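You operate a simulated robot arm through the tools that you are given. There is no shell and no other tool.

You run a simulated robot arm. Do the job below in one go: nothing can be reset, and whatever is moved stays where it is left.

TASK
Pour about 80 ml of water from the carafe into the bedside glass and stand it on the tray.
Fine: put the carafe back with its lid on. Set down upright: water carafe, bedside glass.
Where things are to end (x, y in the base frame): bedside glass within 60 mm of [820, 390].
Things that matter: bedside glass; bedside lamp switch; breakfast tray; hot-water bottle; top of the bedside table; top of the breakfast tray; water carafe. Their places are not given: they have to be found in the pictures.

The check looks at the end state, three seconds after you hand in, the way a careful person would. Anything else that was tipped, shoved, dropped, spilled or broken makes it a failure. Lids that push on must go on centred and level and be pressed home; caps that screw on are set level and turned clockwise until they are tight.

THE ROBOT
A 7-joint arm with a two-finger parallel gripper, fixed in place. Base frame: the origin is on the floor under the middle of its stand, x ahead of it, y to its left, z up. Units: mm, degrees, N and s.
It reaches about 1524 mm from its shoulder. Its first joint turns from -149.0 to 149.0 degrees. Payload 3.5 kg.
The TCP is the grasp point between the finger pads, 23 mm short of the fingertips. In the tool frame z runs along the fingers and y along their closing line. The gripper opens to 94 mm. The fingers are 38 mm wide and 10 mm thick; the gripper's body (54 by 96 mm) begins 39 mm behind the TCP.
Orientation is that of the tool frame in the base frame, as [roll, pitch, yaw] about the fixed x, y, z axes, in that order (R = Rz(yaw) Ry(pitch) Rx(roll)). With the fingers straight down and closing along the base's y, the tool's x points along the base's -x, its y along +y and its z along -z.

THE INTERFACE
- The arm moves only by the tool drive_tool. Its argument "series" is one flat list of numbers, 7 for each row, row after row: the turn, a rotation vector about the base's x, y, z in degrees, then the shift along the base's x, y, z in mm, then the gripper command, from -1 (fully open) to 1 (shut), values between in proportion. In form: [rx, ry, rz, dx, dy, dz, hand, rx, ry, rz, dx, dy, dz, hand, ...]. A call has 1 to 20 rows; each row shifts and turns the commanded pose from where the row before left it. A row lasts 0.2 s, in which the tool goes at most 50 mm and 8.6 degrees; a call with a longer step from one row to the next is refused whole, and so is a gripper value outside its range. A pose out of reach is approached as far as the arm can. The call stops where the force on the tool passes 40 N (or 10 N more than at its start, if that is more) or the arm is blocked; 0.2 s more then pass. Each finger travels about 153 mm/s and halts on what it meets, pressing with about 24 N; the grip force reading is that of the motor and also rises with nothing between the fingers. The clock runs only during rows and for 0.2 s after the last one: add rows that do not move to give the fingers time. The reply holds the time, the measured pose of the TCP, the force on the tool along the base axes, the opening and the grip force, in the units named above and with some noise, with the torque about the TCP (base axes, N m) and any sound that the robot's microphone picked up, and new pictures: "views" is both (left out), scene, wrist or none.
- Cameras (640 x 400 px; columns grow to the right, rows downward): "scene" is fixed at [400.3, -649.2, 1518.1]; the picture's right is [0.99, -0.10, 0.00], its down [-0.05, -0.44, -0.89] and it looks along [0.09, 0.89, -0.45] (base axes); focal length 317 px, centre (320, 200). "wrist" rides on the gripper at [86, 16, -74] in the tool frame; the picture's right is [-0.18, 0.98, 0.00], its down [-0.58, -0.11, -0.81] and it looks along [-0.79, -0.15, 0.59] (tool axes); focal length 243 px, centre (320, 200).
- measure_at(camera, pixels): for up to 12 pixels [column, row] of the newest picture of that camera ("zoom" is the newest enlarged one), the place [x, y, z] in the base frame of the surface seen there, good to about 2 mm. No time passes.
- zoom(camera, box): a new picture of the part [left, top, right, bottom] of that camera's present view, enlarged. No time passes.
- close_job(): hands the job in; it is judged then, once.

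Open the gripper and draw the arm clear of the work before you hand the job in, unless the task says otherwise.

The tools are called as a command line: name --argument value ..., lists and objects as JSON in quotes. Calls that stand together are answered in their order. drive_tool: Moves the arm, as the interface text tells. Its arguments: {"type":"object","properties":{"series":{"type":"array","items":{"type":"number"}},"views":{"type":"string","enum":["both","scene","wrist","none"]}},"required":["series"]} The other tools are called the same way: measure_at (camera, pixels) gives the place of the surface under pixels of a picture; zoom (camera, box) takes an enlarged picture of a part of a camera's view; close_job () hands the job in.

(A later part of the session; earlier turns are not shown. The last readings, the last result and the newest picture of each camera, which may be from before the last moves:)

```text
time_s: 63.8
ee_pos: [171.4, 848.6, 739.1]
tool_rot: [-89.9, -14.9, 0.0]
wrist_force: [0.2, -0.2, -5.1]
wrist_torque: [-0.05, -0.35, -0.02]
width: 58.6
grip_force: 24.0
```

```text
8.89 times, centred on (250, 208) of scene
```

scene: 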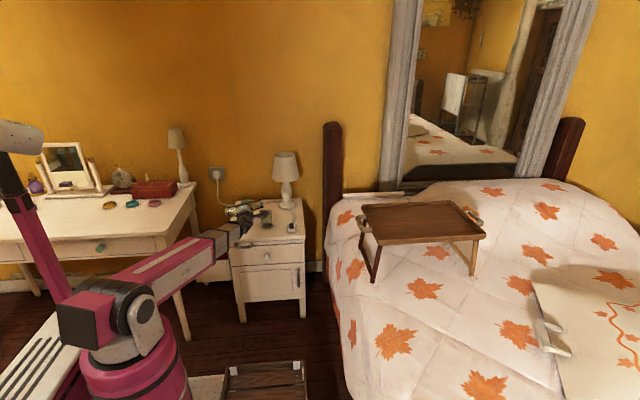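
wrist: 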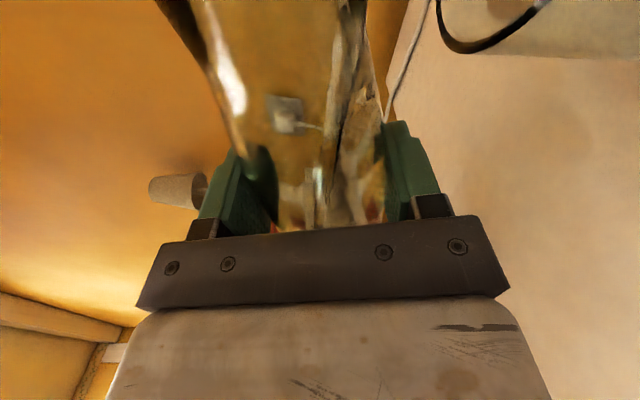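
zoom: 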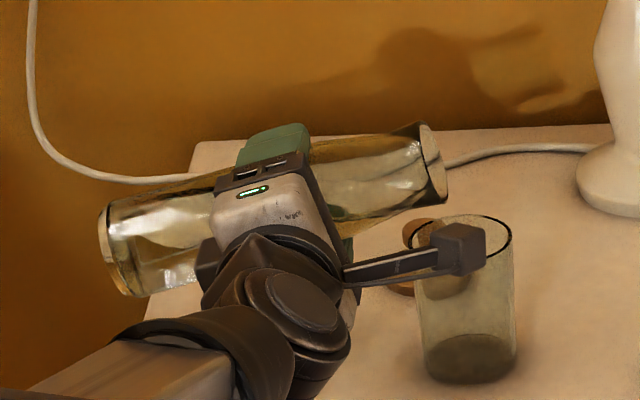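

Readings are oscillating (torque +0.35 then −0.35), like the slosh after the first lift. I hold still a little longer and sample again before tilting further.

drive_tool --series '[0, 0, 0, 0, 0, 0, 1, 0, 0, 0, 0, 0, 0, 1]' --views "none"

drive_tool --series '[0, 0, 0, 0, 0, 0, 1, 0, 0, 0, 0, 0, 0, 1, 0, 0, 0, 0, 0, 0, 1]' --views "none"

drive_tool --series '[0, 0, 0, 0, 0, 0, 1]' --views "scene"

zoom --camera "scene" --box '[220, 185, 280, 230]'

```text
time_s: 64.4
ee_pos: [171.1, 849.5, 738.7]
tool_rot: [-90.0, -15.1, 0.0]
wrist_force: [0.0, 0.0, -2.7]
wrist_torque: [0.01, 0.03, -0.02]
width: 58.5
grip_force: 23.9
```

```text
time_s: 65.2
ee_pos: [171.5, 849.6, 737.3]
tool_rot: [-90.1, -15.0, 0.0]
wrist_force: [0.1, -0.2, -4.1]
wrist_torque: [-0.01, -0.14, 0.01]
width: 58.8
grip_force: 23.9
```

```text
time_s: 65.6
ee_pos: [173.0, 848.5, 739.4]
tool_rot: [-90.0, -15.0, 0.1]
wrist_force: [0.8, -0.6, -5.7]
wrist_torque: [-0.08, -0.44, -0.01]
width: 58.6
grip_force: 23.7
```

scene: 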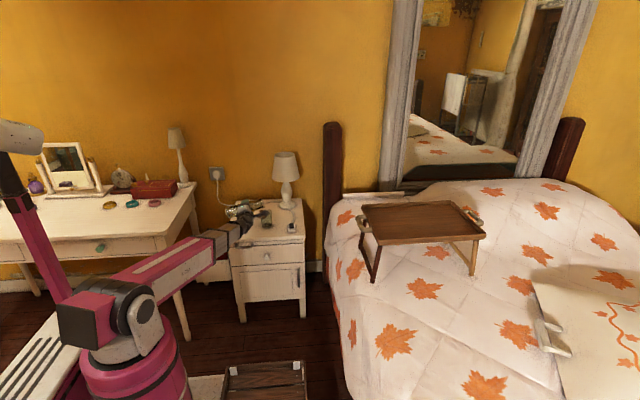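

```text
8.89 times, centred on (250, 208) of scene
```

zoom: 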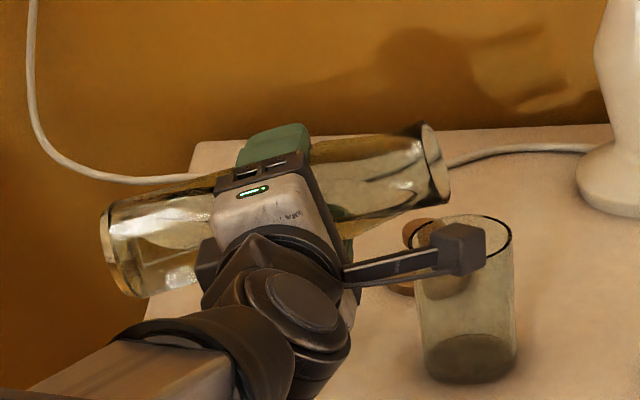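

The readings keep chattering and the carafe seems to have crept a few mm toward its mouth in the grip. I measure the lip position now.

measure_at --camera "zoom" --pixels '[[446, 200], [448, 196], [443, 203], [440, 204], [424, 124], [428, 126], [445, 170], [100, 225], [108, 210], [130, 294], [410, 215], [140, 295]]'

zoom --camera "scene" --box '[225, 190, 275, 222]'

```text
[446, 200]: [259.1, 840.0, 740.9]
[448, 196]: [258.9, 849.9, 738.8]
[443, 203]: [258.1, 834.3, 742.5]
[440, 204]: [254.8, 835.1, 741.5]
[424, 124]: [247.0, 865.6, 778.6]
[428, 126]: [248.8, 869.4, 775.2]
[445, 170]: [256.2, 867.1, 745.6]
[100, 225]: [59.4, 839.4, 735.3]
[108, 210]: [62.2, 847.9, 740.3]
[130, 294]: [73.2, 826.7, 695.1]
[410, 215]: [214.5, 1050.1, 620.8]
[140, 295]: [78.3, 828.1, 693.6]
```

```text
12.50 times, centred on (250, 206) of scene
```

zoom: 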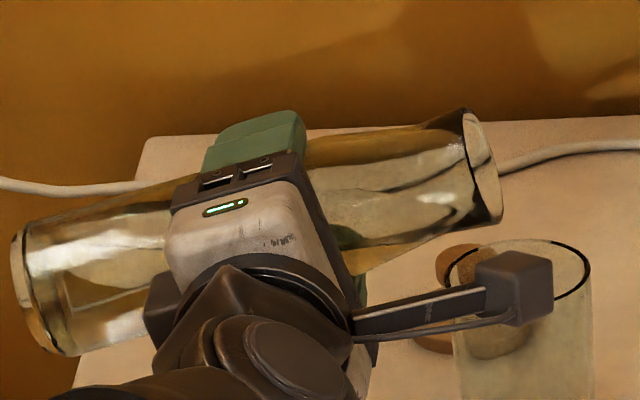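

The lip is at (259,850,739). I tilt on to 78° slowly, shifting 4 mm back in x and 5 mm down to keep the lip over the glass.

drive_tool --series '[0, 1, 0, -1.5, 0, -2, 1, 0, 1, 0, -1.5, 0, -2, 1, 0, 1, 0, -1, 0, -1, 1, 0, 0, 0, 0, 0, 0, 1]' --views "scene"

zoom --camera "scene" --box '[225, 185, 285, 230]'

```text
time_s: 66.6
ee_pos: [167.1, 848.0, 733.5]
tool_rot: [-89.9, -11.9, -0.1]
wrist_force: [0.1, -1.3, -5.6]
wrist_torque: [-0.07, -0.45, 0.04]
width: 58.4
grip_force: 23.7
```

scene: 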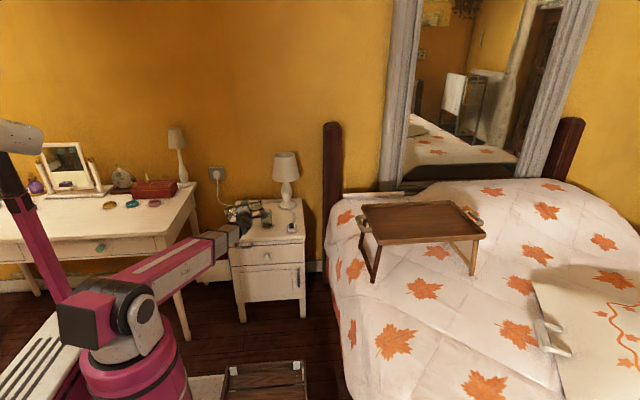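

```text
8.89 times, centred on (255, 208) of scene
```

zoom: 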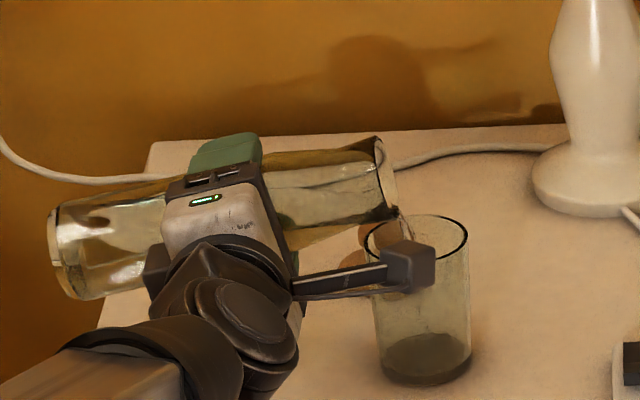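

A thin stream seems to start at the lip (zoom (403,225)) into the glass. I hold at 78° and watch.

drive_tool --series '[0, 0, 0, 0, 0, 0, 1]' --views "scene"

zoom --camera "scene" --box '[240, 190, 285, 225]'

```text
time_s: 67.0
ee_pos: [166.2, 848.7, 733.4]
tool_rot: [-90.0, -12.0, 0.0]
wrist_force: [-0.6, -0.2, -3.6]
wrist_torque: [-0.01, -0.14, -0.04]
width: 58.0
grip_force: 24.3
```

scene: 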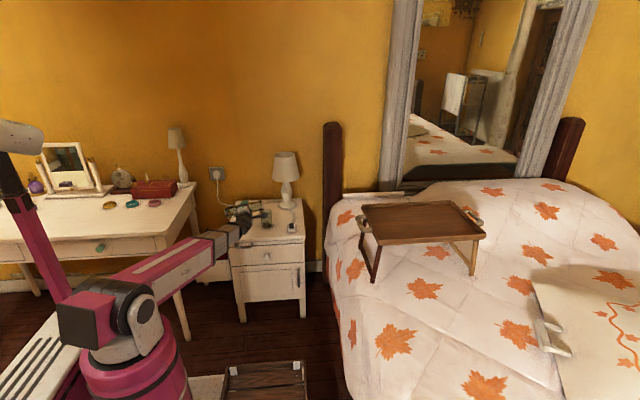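

```text
11.43 times, centred on (262, 208) of scene
```

zoom: 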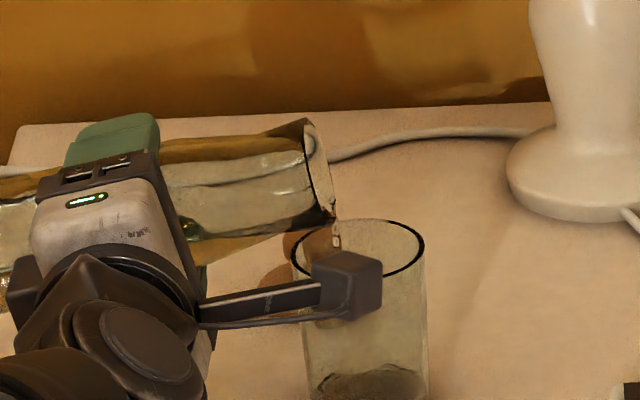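

The stream is falling from the lip at zoom (335,235) into the glass, and the gripper width shrinks slightly (58.0), meaning some sliding. I measure the lip and hold briefly.

measure_at --camera "zoom" --pixels '[[333, 217], [334, 213], [330, 219], [306, 122], [312, 122], [338, 238], [425, 245], [292, 250], [330, 190], [370, 375], [370, 340], [5, 260]]'

drive_tool --series '[0, 0, 0, 0, 0, 0, 1]' --views "scene"

zoom --camera "scene" --box '[230, 190, 285, 230]'

```text
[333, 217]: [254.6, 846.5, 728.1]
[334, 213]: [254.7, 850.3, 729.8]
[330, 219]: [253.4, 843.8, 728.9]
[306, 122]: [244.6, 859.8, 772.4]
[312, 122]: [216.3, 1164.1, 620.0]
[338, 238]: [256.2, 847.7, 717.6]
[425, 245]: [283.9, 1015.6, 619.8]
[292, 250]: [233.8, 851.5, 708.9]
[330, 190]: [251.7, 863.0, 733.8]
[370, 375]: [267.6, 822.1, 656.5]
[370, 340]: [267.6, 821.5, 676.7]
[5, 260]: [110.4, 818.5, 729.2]
```

```text
time_s: 67.4
ee_pos: [167.1, 847.0, 733.8]
tool_rot: [-90.1, -12.0, 0.0]
wrist_force: [0.3, 0.3, -3.7]
wrist_torque: [0.03, -0.12, -0.01]
width: 58.1
grip_force: 23.7
```

scene: 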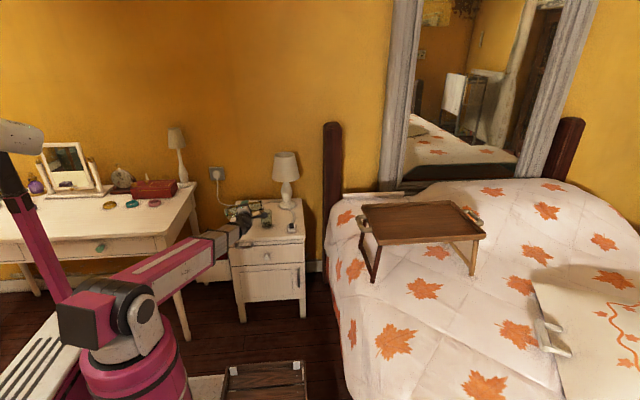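

```text
10.00 times, centred on (258, 210) of scene
```

zoom: 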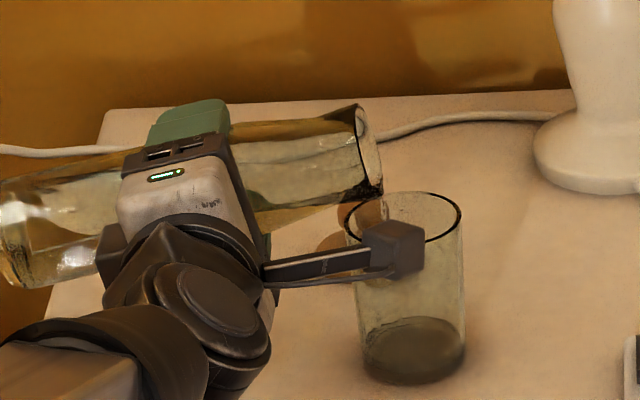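

The stream has paused and some water is in the glass (dark band at zoom (412,350)). I enlarge the glass and measure the level before tilting further.

zoom --camera "scene" --box '[260, 205, 280, 230]'

measure_at --camera "zoom" --pixels '[[320, 240], [320, 260], [320, 280], [320, 300], [320, 320], [320, 340], [320, 360], [260, 300], [380, 300], [320, 200], [320, 380], [320, 220]]'

```text
16.00 times, centred on (270, 218) of scene
```

zoom: 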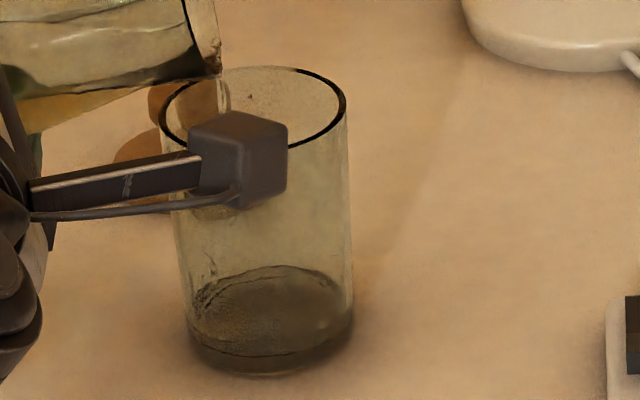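

```text
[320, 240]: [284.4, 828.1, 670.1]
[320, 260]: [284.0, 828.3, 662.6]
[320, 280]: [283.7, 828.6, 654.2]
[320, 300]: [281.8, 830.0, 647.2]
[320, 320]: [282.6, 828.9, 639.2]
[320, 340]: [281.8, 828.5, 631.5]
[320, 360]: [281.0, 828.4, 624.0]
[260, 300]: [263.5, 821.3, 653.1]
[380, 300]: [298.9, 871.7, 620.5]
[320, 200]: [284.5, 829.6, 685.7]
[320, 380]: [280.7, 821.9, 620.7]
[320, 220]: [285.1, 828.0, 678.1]
```

Only a few mm of water are in the glass (front of the surface at zoom row ≈345, z≈635). I tilt 1.5° more and hold.

drive_tool --series '[0, 0.8, 0, 0, 0, 0, 1, 0, 0.7, 0, 0, 0, 0, 1, 0, 0, 0, 0, 0, 0, 1, 0, 0, 0, 0, 0, 0, 1]' --views "scene"

zoom --camera "scene" --box '[245, 195, 285, 230]'

```text
time_s: 68.4
ee_pos: [167.0, 849.2, 733.6]
tool_rot: [-90.0, -10.5, 0.0]
wrist_force: [-0.6, 0.5, -3.8]
wrist_torque: [0.0, -0.12, 0.01]
width: 57.4
grip_force: 24.1
```

scene: 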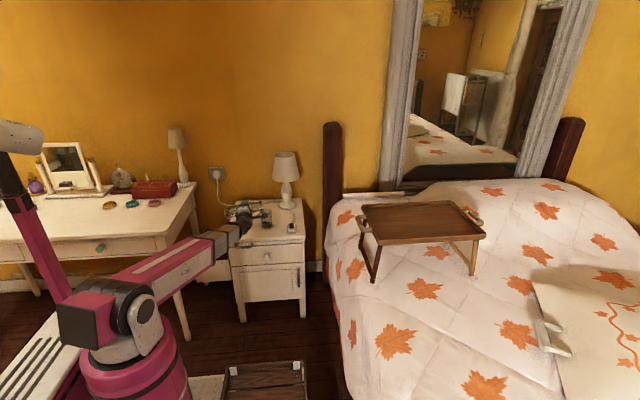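

```text
11.43 times, centred on (265, 212) of scene
```

zoom: 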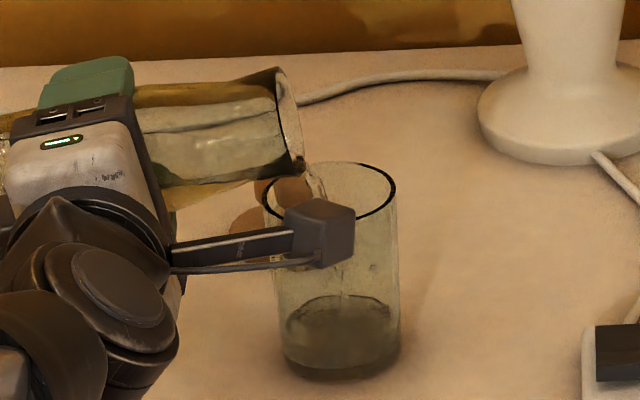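

The stream keeps running into the glass and the lip has not moved. I hold and check the level again.

drive_tool --series '[0, 0, 0, 0, 0, 0, 1, 0, 0, 0, 0, 0, 0, 1]' --views "scene"

zoom --camera "scene" --box '[250, 195, 285, 230]'

measure_at --camera "zoom" --pixels '[[370, 240], [370, 260], [370, 280], [370, 300], [370, 320], [370, 340], [370, 360], [340, 330], [400, 330], [260, 170], [255, 165], [340, 380]]'

```text
time_s: 69.0
ee_pos: [166.8, 848.4, 733.7]
tool_rot: [-90.0, -10.4, 0.0]
wrist_force: [-0.6, 0.3, -4.4]
wrist_torque: [0.01, -0.13, -0.02]
width: 57.5
grip_force: 24.1
```

scene: 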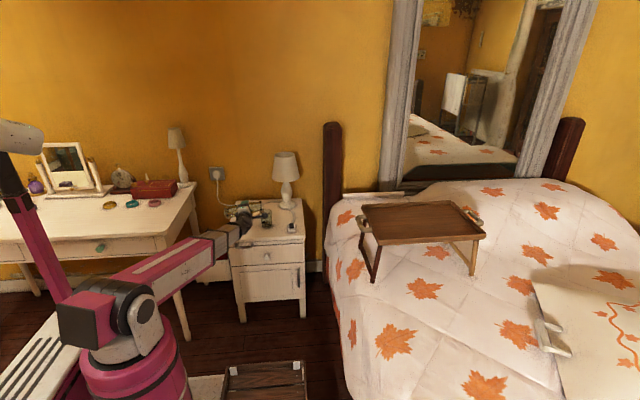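

```text
11.43 times, centred on (268, 212) of scene
```

zoom: 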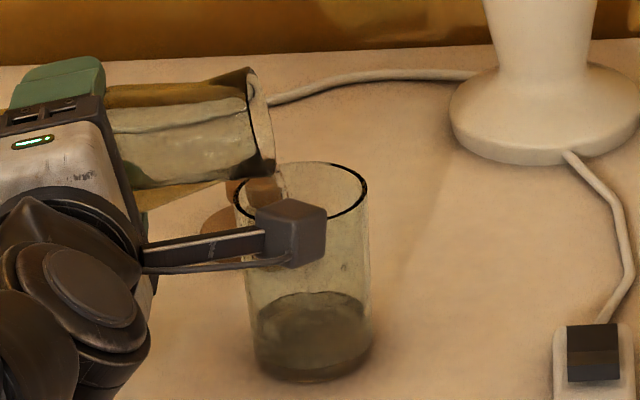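

```text
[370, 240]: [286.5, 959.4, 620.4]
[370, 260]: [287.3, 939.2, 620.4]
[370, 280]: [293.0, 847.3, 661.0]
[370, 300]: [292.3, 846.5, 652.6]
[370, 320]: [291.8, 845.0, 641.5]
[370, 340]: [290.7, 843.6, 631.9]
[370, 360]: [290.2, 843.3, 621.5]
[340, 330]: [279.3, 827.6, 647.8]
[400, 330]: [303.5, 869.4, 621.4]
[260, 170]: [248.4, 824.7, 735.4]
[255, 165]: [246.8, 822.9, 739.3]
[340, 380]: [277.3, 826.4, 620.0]
```

The level has risen; I enlarge the glass further to read the surface ellipse.

zoom --camera "scene" --box '[258, 215, 278, 232]'

measure_at --camera "zoom" --pixels '[[280, 180], [280, 200], [280, 220], [280, 240], [280, 260], [280, 280], [280, 300], [280, 320], [280, 340], [220, 200], [345, 200], [280, 160]]'

```text
16.00 times, centred on (268, 224) of scene
```

zoom: 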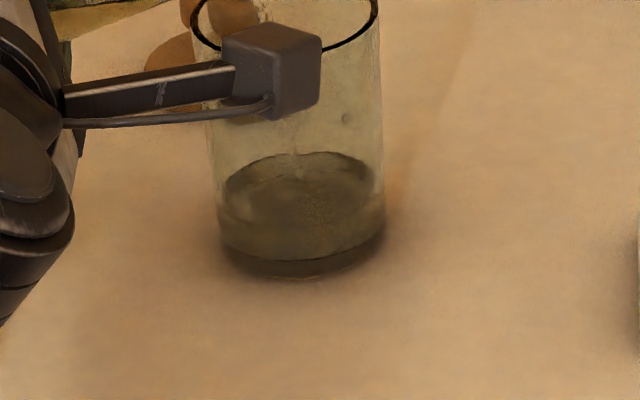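

```text
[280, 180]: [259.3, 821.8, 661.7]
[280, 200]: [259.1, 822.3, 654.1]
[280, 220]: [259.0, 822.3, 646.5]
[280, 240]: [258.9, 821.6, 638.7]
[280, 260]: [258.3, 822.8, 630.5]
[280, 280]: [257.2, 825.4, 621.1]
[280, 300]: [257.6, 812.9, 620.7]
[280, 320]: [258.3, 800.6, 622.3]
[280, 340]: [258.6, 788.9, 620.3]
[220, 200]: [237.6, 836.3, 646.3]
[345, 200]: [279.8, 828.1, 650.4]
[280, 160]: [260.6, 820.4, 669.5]
```

The surface sits at about z≈642 (≈22 ml). I hold at 79.5° for a second to see the flow rate.

drive_tool --series '[0, 0, 0, 0, 0, 0, 1, 0, 0, 0, 0, 0, 0, 1, 0, 0, 0, 0, 0, 0, 1, 0, 0, 0, 0, 0, 0, 1]' --views "scene"

zoom --camera "scene" --box '[258, 215, 278, 232]'

zoom --camera "scene" --box '[230, 190, 285, 230]'

```text
time_s: 70.0
ee_pos: [166.7, 848.8, 733.5]
tool_rot: [-90.0, -10.5, 0.0]
wrist_force: [0.7, 0.2, -3.3]
wrist_torque: [0.0, -0.14, -0.01]
width: 57.1
grip_force: 24.2
```

scene: 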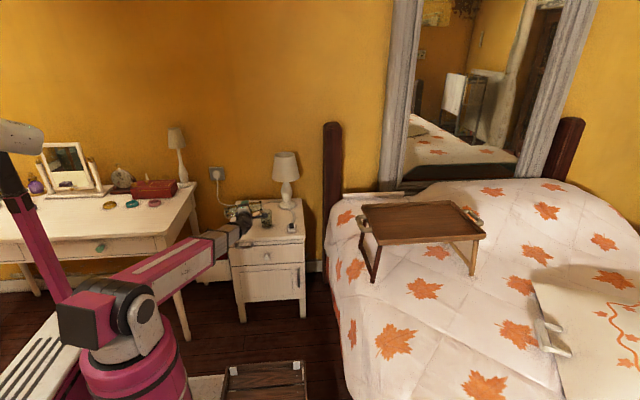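

```text
16.00 times, centred on (268, 224) of scene
```

zoom: 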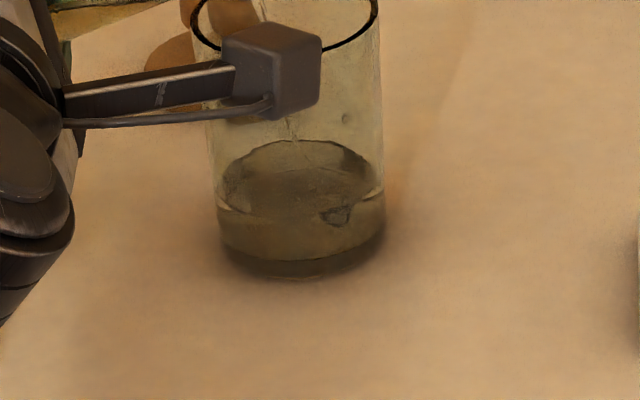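

```text
10.00 times, centred on (258, 210) of scene
```

zoom: 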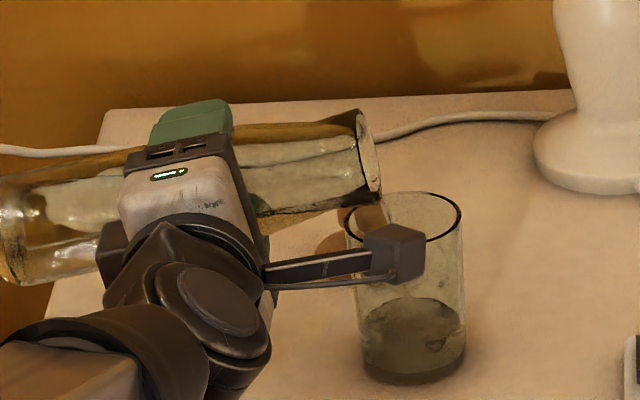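

The surface rose to about z≈647 (roughly 37 ml); target for 80 ml is about z≈667. I tilt another 0.8° and hold about a second.

drive_tool --series '[0, 0.8, 0, 0, 0, 0, 1, 0, 0, 0, 0, 0, 0, 1, 0, 0, 0, 0, 0, 0, 1, 0, 0, 0, 0, 0, 0, 1]' --views "scene"

zoom --camera "scene" --box '[258, 215, 278, 232]'

zoom --camera "scene" --box '[230, 190, 285, 230]'

```text
time_s: 71.0
ee_pos: [166.9, 848.7, 733.5]
tool_rot: [-90.0, -9.7, 0.1]
wrist_force: [-0.7, -0.4, -4.4]
wrist_torque: [-0.03, -0.15, 0.02]
width: 57.1
grip_force: 23.8
```

scene: 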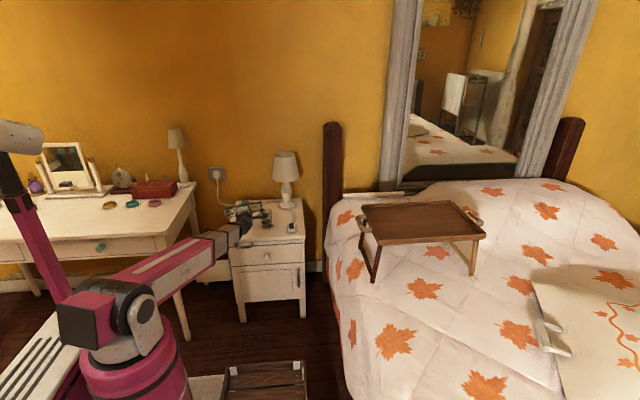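

```text
16.00 times, centred on (268, 224) of scene
```

zoom: 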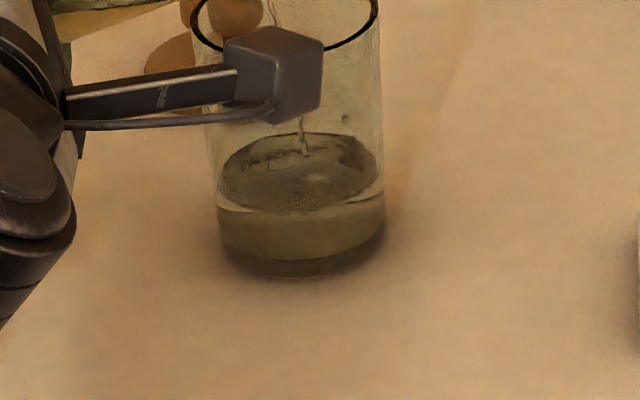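

```text
10.00 times, centred on (258, 210) of scene
```

zoom: 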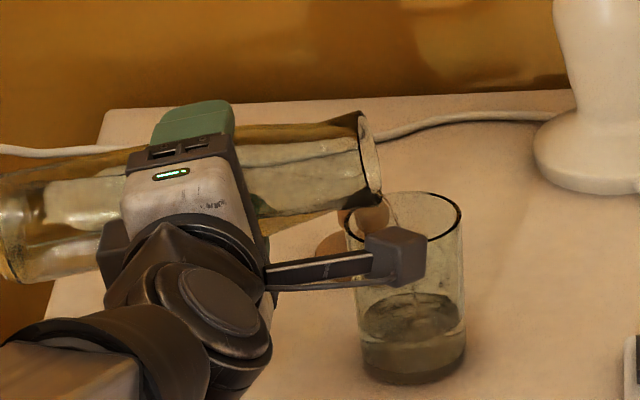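

The surface is now at z≈649.6 (about 43 ml) and the stream lands inside the glass. I tilt another 1.2° and hold.

drive_tool --series '[0, 0.6, 0, 0, 0, 0, 1, 0, 0.6, 0, 0, 0, 0, 1, 0, 0, 0, 0, 0, 0, 1, 0, 0, 0, 0, 0, 0, 1]' --views "scene"

zoom --camera "scene" --box '[258, 215, 278, 232]'

zoom --camera "scene" --box '[230, 190, 285, 230]'

```text
time_s: 72.0
ee_pos: [167.3, 849.7, 732.7]
tool_rot: [-89.9, -8.5, 0.0]
wrist_force: [0.0, -0.7, -3.9]
wrist_torque: [0.03, -0.14, -0.04]
width: 57.2
grip_force: 23.8
```

scene: 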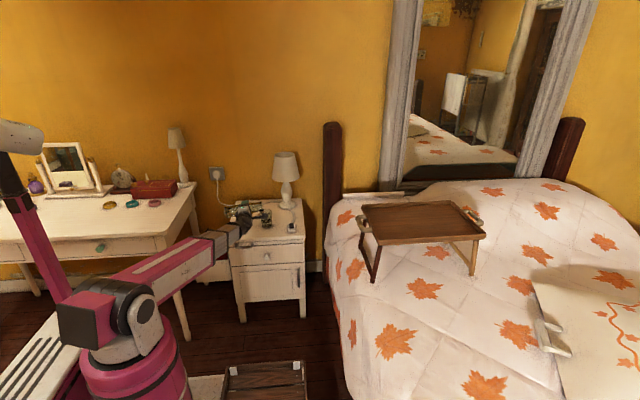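

```text
16.00 times, centred on (268, 224) of scene
```

zoom: 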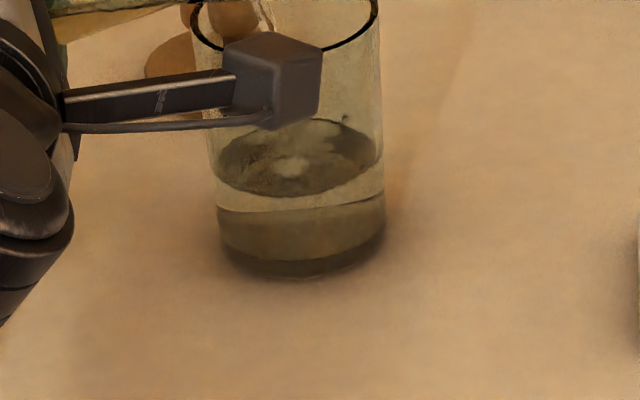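

```text
10.00 times, centred on (258, 210) of scene
```

zoom: 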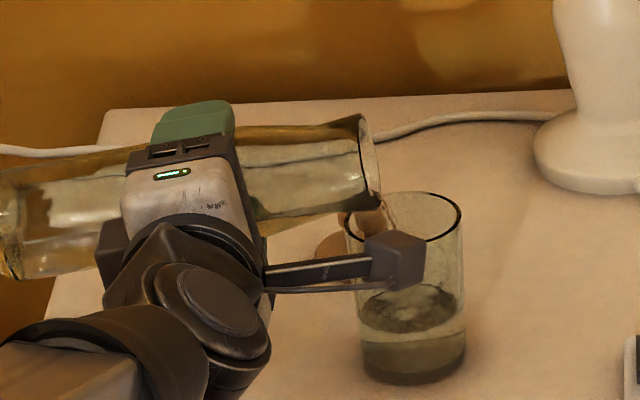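

The surface reads z≈655 (about 53 ml) with roughly 12 ml/s flow. I hold one more second.

drive_tool --series '[0, 0, 0, 0, 0, 0, 1, 0, 0, 0, 0, 0, 0, 1, 0, 0, 0, 0, 0, 0, 1, 0, 0, 0, 0, 0, 0, 1]' --views "scene"

zoom --camera "scene" --box '[258, 215, 278, 232]'

```text
time_s: 73.0
ee_pos: [165.2, 849.1, 732.9]
tool_rot: [-90.1, -8.4, 0.0]
wrist_force: [-0.1, 0.1, -3.4]
wrist_torque: [-0.01, -0.14, 0.02]
width: 57.1
grip_force: 23.6
```

scene: 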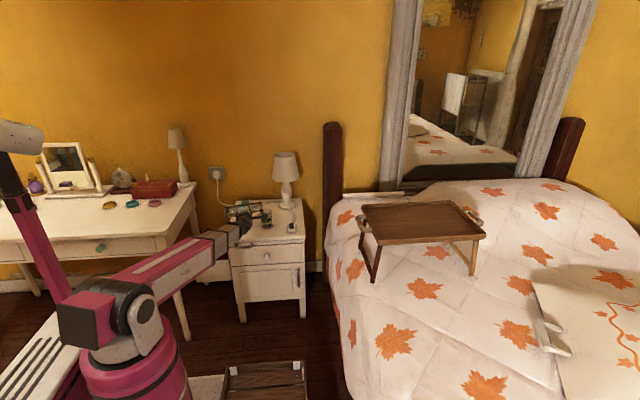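

```text
16.00 times, centred on (268, 224) of scene
```

zoom: 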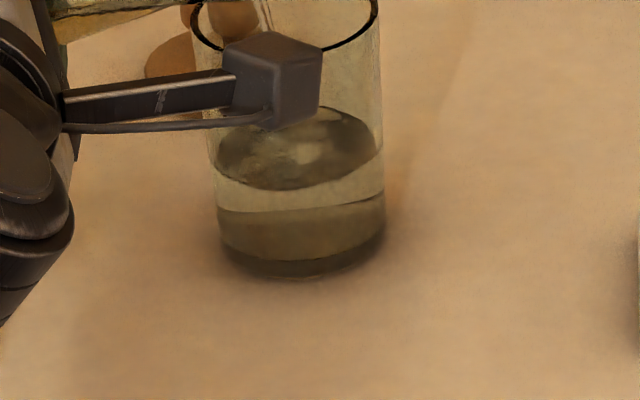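

The surface reads z≈659 (about 60 ml) and the flow slows. I add 0.5° and hold about a second.

drive_tool --series '[0, 0.5, 0, 0, 0, 0, 1, 0, 0, 0, 0, 0, 0, 1, 0, 0, 0, 0, 0, 0, 1, 0, 0, 0, 0, 0, 0, 1]' --views "scene"

zoom --camera "scene" --box '[258, 215, 278, 232]'

```text
time_s: 74.0
ee_pos: [166.3, 848.6, 734.1]
tool_rot: [-90.1, -8.0, -0.1]
wrist_force: [0.0, 0.1, -3.5]
wrist_torque: [0.0, -0.14, -0.02]
width: 57.2
grip_force: 23.9
```

scene: 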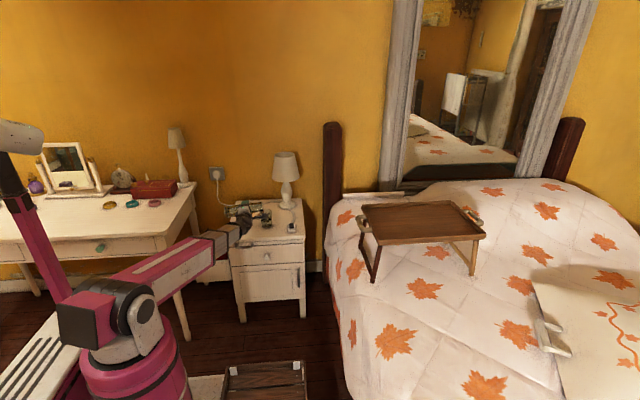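

```text
16.00 times, centred on (268, 224) of scene
```

zoom: 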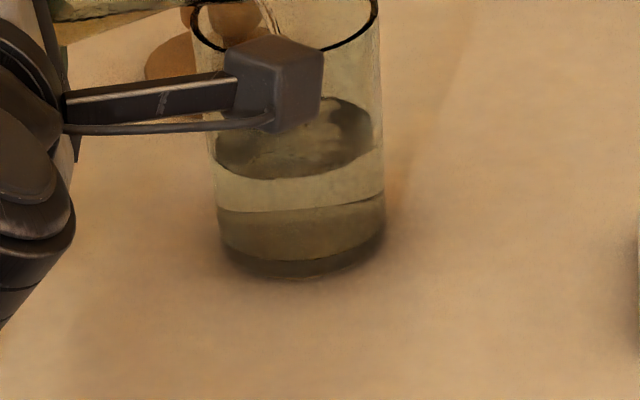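

The surface is at z≈662 (about 68 ml). I hold 0.6 s more and then tilt back smoothly to stop the flow at about the target.

drive_tool --series '[0, 0, 0, 0, 0, 0, 1, 0, 0, 0, 0, 0, 0, 1, 0, 0, 0, 0, 0, 0, 1, 0, -1.5, 0, 0, 0, 0, 1, 0, -3, 0, 0, 0, 0, 1, 0, -4, 0, 0, 0, 0, 1, 0, -4, 0, 0, 0, 0, 1, 0, -3, 0, 0, 0, 0, 1, 0, -1.5, 0, 0, 0, 0, 1, 0, 0, 0, 0, 0, 0, 1, 0, 0, 0, 0, 0, 0, 1]' --views "scene"

zoom --camera "scene" --box '[258, 215, 278, 232]'

zoom --camera "scene" --box '[225, 185, 285, 235]'

```text
time_s: 76.4
ee_pos: [168.0, 847.4, 733.9]
tool_rot: [-90.0, -25.0, 0.1]
wrist_force: [0.0, -0.2, -3.3]
wrist_torque: [0.01, -0.17, 0.01]
width: 57.0
grip_force: 24.0
```

scene: 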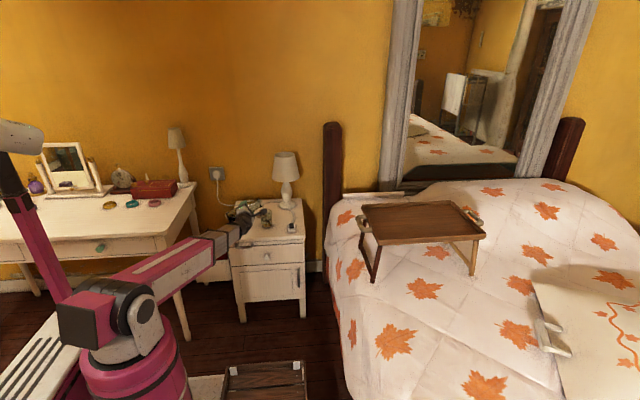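

```text
16.00 times, centred on (268, 224) of scene
```

zoom: 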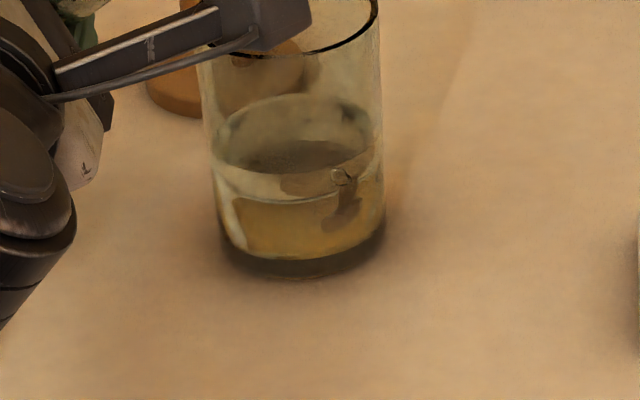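

```text
8.00 times, centred on (255, 210) of scene
```

zoom: 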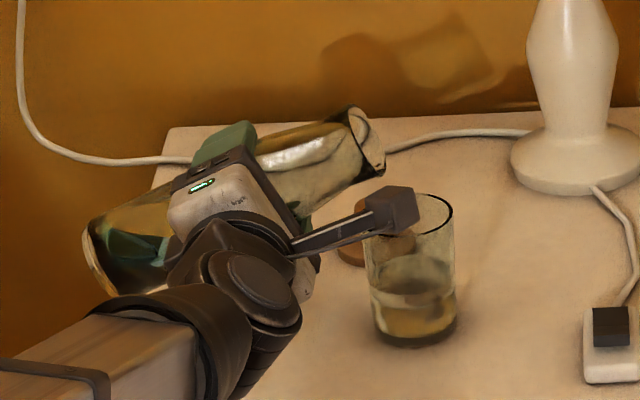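

Flow has stopped; the surface is at z≈664.5 (about 70–75 ml). I bring the carafe upright slowly while raising 25 mm so its base clears the table, then measure the level from above with the wrist camera.

drive_tool --series '[0, -2, 0, 0, 0, 2, 1, 0, -4, 0, 0, 0, 4, 1, 0, -5, 0, 0, 0, 5, 1, 0, -5, 0, 0, 0, 5, 1, 0, -5, 0, 0, 0, 5, 1, 0, -5, 0, 0, 0, 4, 1, 0, -5, 0, 0, 0, 0, 1, 0, -5, 0, 0, 0, 0, 1, 0, -5, 0, 0, 0, 0, 1, 0, -5, 0, 0, 0, 0, 1, 0, -5, 0, 0, 0, 0, 1, 0, -5, 0, 0, 0, 0, 1, 0, -4, 0, 0, 0, 0, 1, 0, -3, 0, 0, 0, 0, 1, 0, -2, 0, 0, 0, 0, 1, 0, 0, 0, 0, 0, 0, 1, 0, 0, 0, 0, 0, 0, 1]' --views "both"

zoom --camera "scene" --box '[215, 170, 295, 240]'

```text
time_s: 80.0
ee_pos: [166.5, 847.1, 758.9]
tool_rot: [-25.6, -89.9, -64.4]
wrist_force: [0.2, -0.8, -3.2]
wrist_torque: [0.02, 0.0, 0.0]
width: 57.2
grip_force: 24.4
```

scene: 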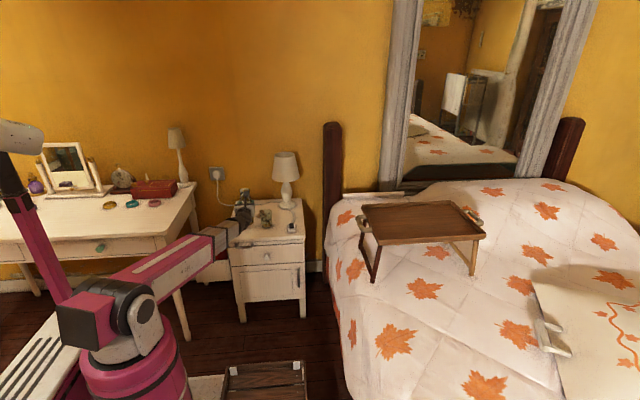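
wrist: 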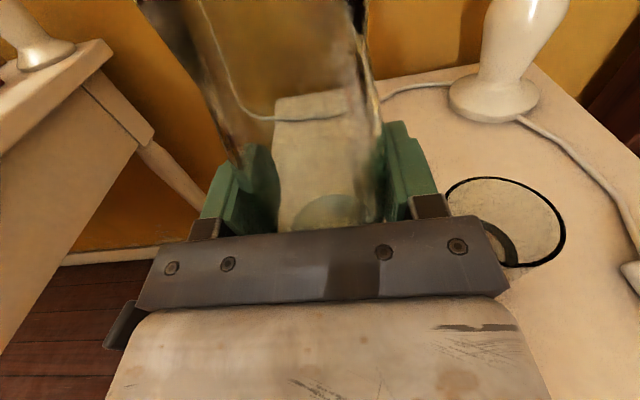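

```text
5.71 times, centred on (255, 205) of scene
```

zoom: 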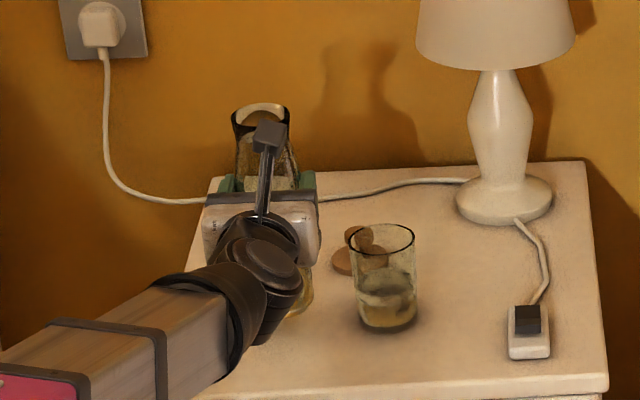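

The carafe is upright again. In the wrist view the glass mouth is at (505,222); I measure points inside it to get the water surface height.

measure_at --camera "wrist" --pixels '[[495, 235], [500, 245], [505, 255], [510, 260], [490, 228], [515, 230], [530, 230], [520, 250], [540, 240], [480, 200], [510, 200], [565, 235]]'

zoom --camera "wrist" --box '[430, 160, 590, 280]'

zoom --camera "scene" --box '[258, 203, 280, 232]'

```text
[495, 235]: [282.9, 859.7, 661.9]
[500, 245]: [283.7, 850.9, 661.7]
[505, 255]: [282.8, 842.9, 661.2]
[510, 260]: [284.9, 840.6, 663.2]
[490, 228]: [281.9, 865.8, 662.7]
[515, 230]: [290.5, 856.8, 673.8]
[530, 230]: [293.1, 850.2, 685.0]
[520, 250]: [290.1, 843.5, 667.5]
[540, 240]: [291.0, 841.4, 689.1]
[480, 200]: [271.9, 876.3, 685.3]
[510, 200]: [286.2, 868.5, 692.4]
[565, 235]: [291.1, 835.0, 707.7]
```

```text
3.33 times, centred on (510, 220) of wrist
```

zoom: 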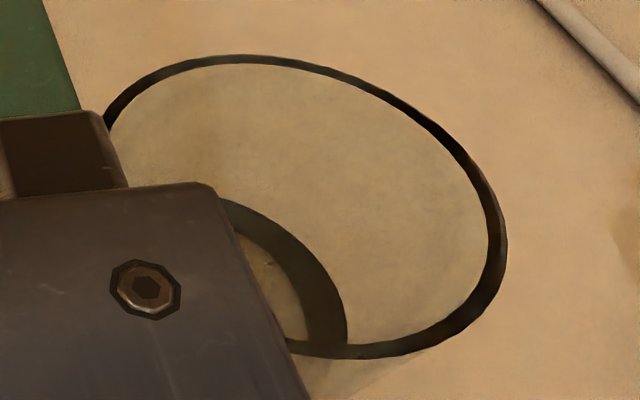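

```text
13.79 times, centred on (269, 218) of scene
```

zoom: 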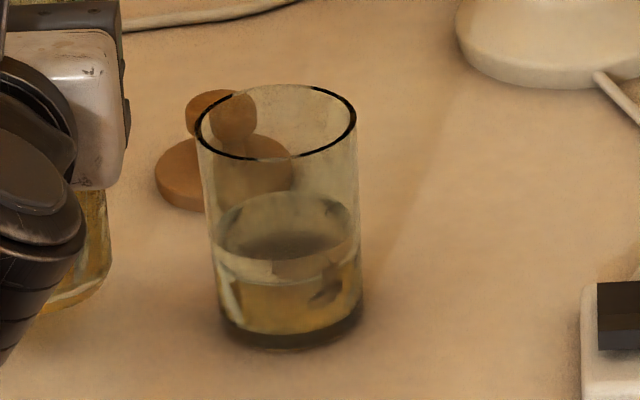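

The wrist readings put the water surface at about z≈662 (roughly 73–77 ml). I sample more points on the visible water patch to firm that up.

zoom --camera "wrist" --box '[480, 215, 540, 270]'

measure_at --camera "zoom" --pixels '[[150, 150], [170, 180], [190, 210], [200, 240], [220, 270], [230, 300], [240, 330], [260, 345], [215, 300], [280, 250], [290, 330], [240, 200]]'

```text
7.27 times, centred on (510, 242) of wrist
```

zoom: 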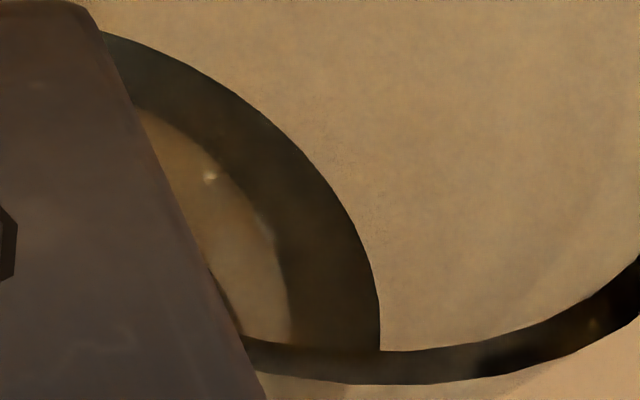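

```text
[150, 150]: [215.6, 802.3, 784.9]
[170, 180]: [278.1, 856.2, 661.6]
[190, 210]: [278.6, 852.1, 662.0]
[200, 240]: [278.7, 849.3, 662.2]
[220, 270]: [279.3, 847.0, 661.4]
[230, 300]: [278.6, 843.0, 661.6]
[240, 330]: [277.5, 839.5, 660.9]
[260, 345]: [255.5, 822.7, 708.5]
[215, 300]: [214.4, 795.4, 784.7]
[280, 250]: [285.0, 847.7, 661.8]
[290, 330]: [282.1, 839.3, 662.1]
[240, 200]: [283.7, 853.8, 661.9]
```

The water surface is consistently z≈661.8. I locate where the surface meets the inner wall (outer edge of the dark ring) to get the inner radius.

measure_at --camera "zoom" --pixels '[[320, 250], [340, 250], [350, 250], [360, 260], [365, 270], [370, 280], [375, 300], [378, 330], [385, 300], [340, 210], [320, 180], [280, 135]]'

measure_at --camera "zoom" --pixels '[[250, 110], [230, 100], [200, 75], [150, 50], [170, 80], [200, 110], [160, 60], [300, 345], [380, 365], [500, 350], [600, 310], [400, 345]]'

```text
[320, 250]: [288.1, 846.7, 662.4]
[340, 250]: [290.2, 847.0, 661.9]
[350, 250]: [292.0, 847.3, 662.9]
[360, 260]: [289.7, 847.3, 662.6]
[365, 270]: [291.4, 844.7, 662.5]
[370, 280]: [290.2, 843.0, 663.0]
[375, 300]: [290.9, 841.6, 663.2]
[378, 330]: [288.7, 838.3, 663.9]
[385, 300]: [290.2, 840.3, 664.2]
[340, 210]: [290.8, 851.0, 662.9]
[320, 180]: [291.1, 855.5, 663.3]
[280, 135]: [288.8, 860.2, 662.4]
```

```text
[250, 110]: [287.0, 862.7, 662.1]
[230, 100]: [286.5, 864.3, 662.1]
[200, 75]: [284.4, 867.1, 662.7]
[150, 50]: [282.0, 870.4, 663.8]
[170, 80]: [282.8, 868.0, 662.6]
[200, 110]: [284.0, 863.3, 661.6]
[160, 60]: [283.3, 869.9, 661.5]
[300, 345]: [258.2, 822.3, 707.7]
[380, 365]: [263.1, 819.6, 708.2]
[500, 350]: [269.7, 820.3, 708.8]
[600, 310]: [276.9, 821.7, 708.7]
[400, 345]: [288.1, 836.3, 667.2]
```

The inner radius is ≈27 mm, so the glass now holds about 73 ml; a few ml more would be right. I repeat the tilt slowly: first back to 65° with the same lowered height.

drive_tool --series '[0, 2, 0, 0, 0, 0, 1, 0, 4, 0, 0, 0, 0, 1, 0, 5, 0, 0, 0, 0, 1, 0, 5, 0, 0, 0, 0, 1, 0, 5, 0, 0, 0, 0, 1, 0, 5, 0, 0, 0, 0, 1, 0, 5, 0, 0, 0, 0, 1, 0, 5, 0, 0, 0, 0, 1, 0, 5, 0, 0, 0, 0, 1, 0, 5, 0, 0, 0, -4, 1, 0, 5, 0, 0, 0, -6, 1, 0, 5, 0, 0, 0, -6, 1, 0, 4, 0, 0, 0, -5, 1, 0, 3, 0, 0, 0, -4, 1, 0, 2, 0, 0, 0, 0, 1, 0, 0, 0, 0, 0, 0, 1, 0, 0, 0, 0, 0, 0, 1]' --views "scene"

zoom --camera "scene" --box '[225, 185, 285, 235]'

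```text
time_s: 83.6
ee_pos: [166.9, 848.6, 733.3]
tool_rot: [-90.1, -25.0, 0.0]
wrist_force: [-0.5, 0.2, -3.3]
wrist_torque: [0.01, -0.15, -0.01]
width: 57.1
grip_force: 23.9
```

scene: 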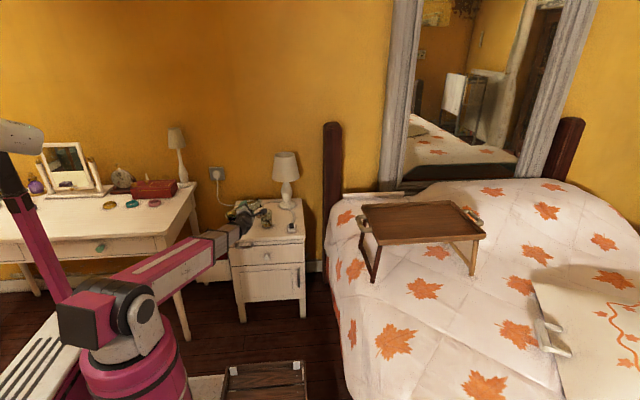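

```text
8.00 times, centred on (255, 210) of scene
```

zoom: 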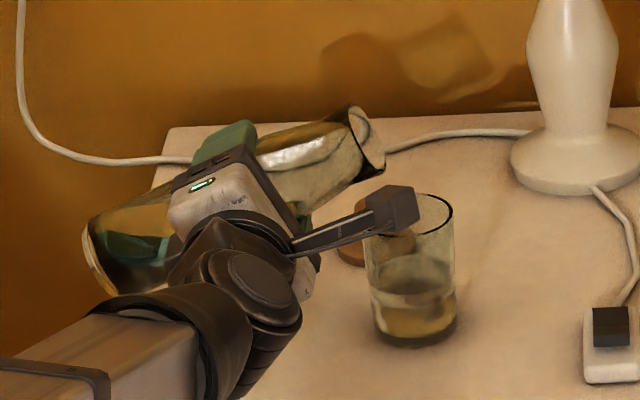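

Same pose as before, nothing flowing. I roll on to 80° and look.

drive_tool --series '[0, 2, 0, 0, 0, 0, 1, 0, 3, 0, 0, 0, 0, 1, 0, 3, 0, 0, 0, 0, 1, 0, 3, 0, 0, 0, 0, 1, 0, 2, 0, 0, 0, 0, 1, 0, 1, 0, 0, 0, 0, 1, 0, 1, 0, 0, 0, 0, 1, 0, 0, 0, 0, 0, 0, 1]' --views "scene"

zoom --camera "scene" --box '[230, 190, 285, 230]'

zoom --camera "scene" --box '[258, 215, 278, 232]'

```text
time_s: 85.4
ee_pos: [167.2, 848.6, 735.1]
tool_rot: [-90.1, -9.9, 0.1]
wrist_force: [0.2, -0.1, -4.0]
wrist_torque: [-0.04, -0.12, 0.03]
width: 57.3
grip_force: 24.2
```

scene: 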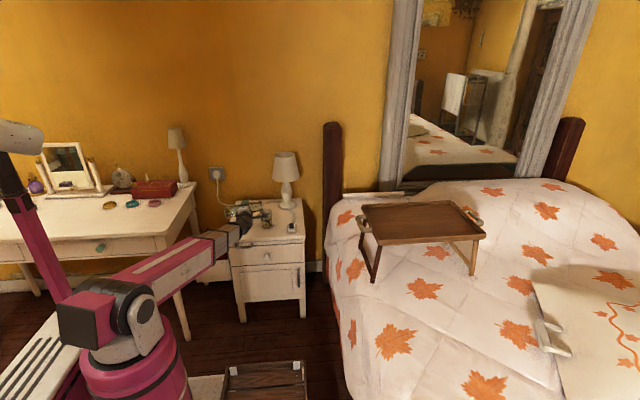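

```text
10.00 times, centred on (258, 210) of scene
```

zoom: 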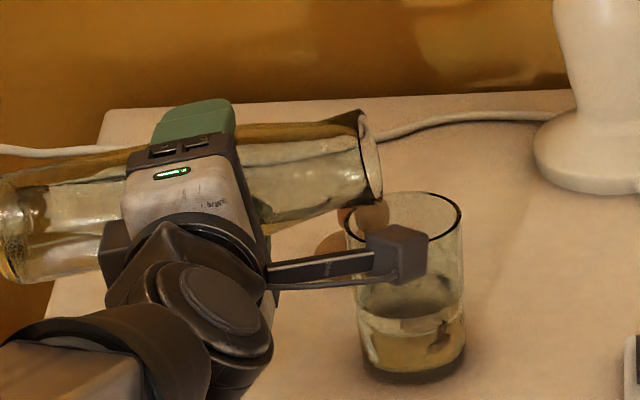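

```text
16.00 times, centred on (268, 224) of scene
```

zoom: 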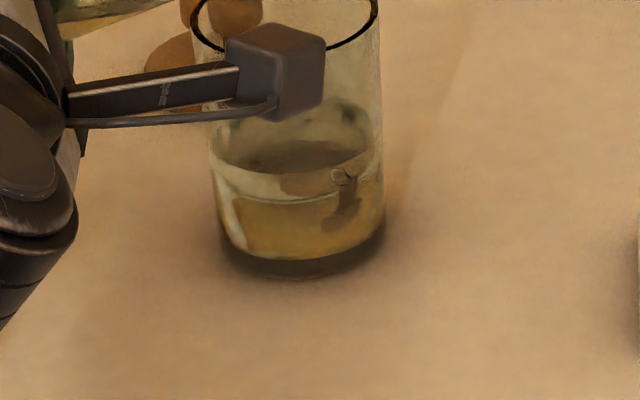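

At 80° there is no flow yet. I go to 82° and hold briefly.

drive_tool --series '[0, 1, 0, 0, 0, 0, 1, 0, 1, 0, 0, 0, 0, 1, 0, 0, 0, 0, 0, 0, 1]' --views "scene"

zoom --camera "scene" --box '[230, 190, 285, 230]'

zoom --camera "scene" --box '[258, 215, 278, 232]'

```text
time_s: 86.2
ee_pos: [168.0, 848.2, 733.9]
tool_rot: [-89.9, -8.0, 0.0]
wrist_force: [0.3, -0.5, -3.5]
wrist_torque: [0.0, -0.14, 0.02]
width: 57.3
grip_force: 23.7
```

scene: 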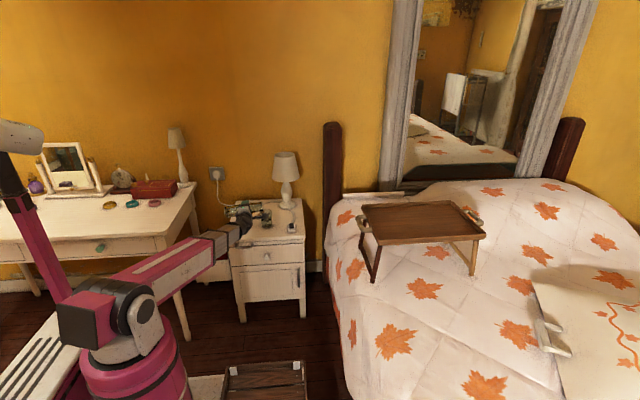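

```text
10.00 times, centred on (258, 210) of scene
```

zoom: 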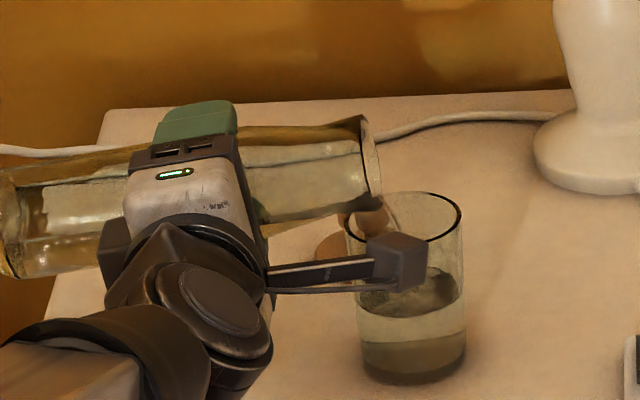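

```text
16.00 times, centred on (268, 224) of scene
```

zoom: 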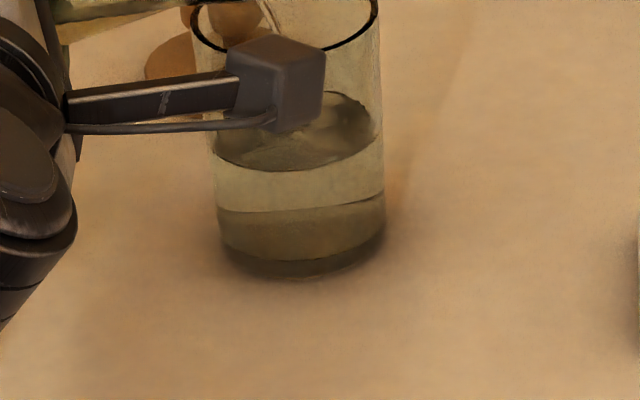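

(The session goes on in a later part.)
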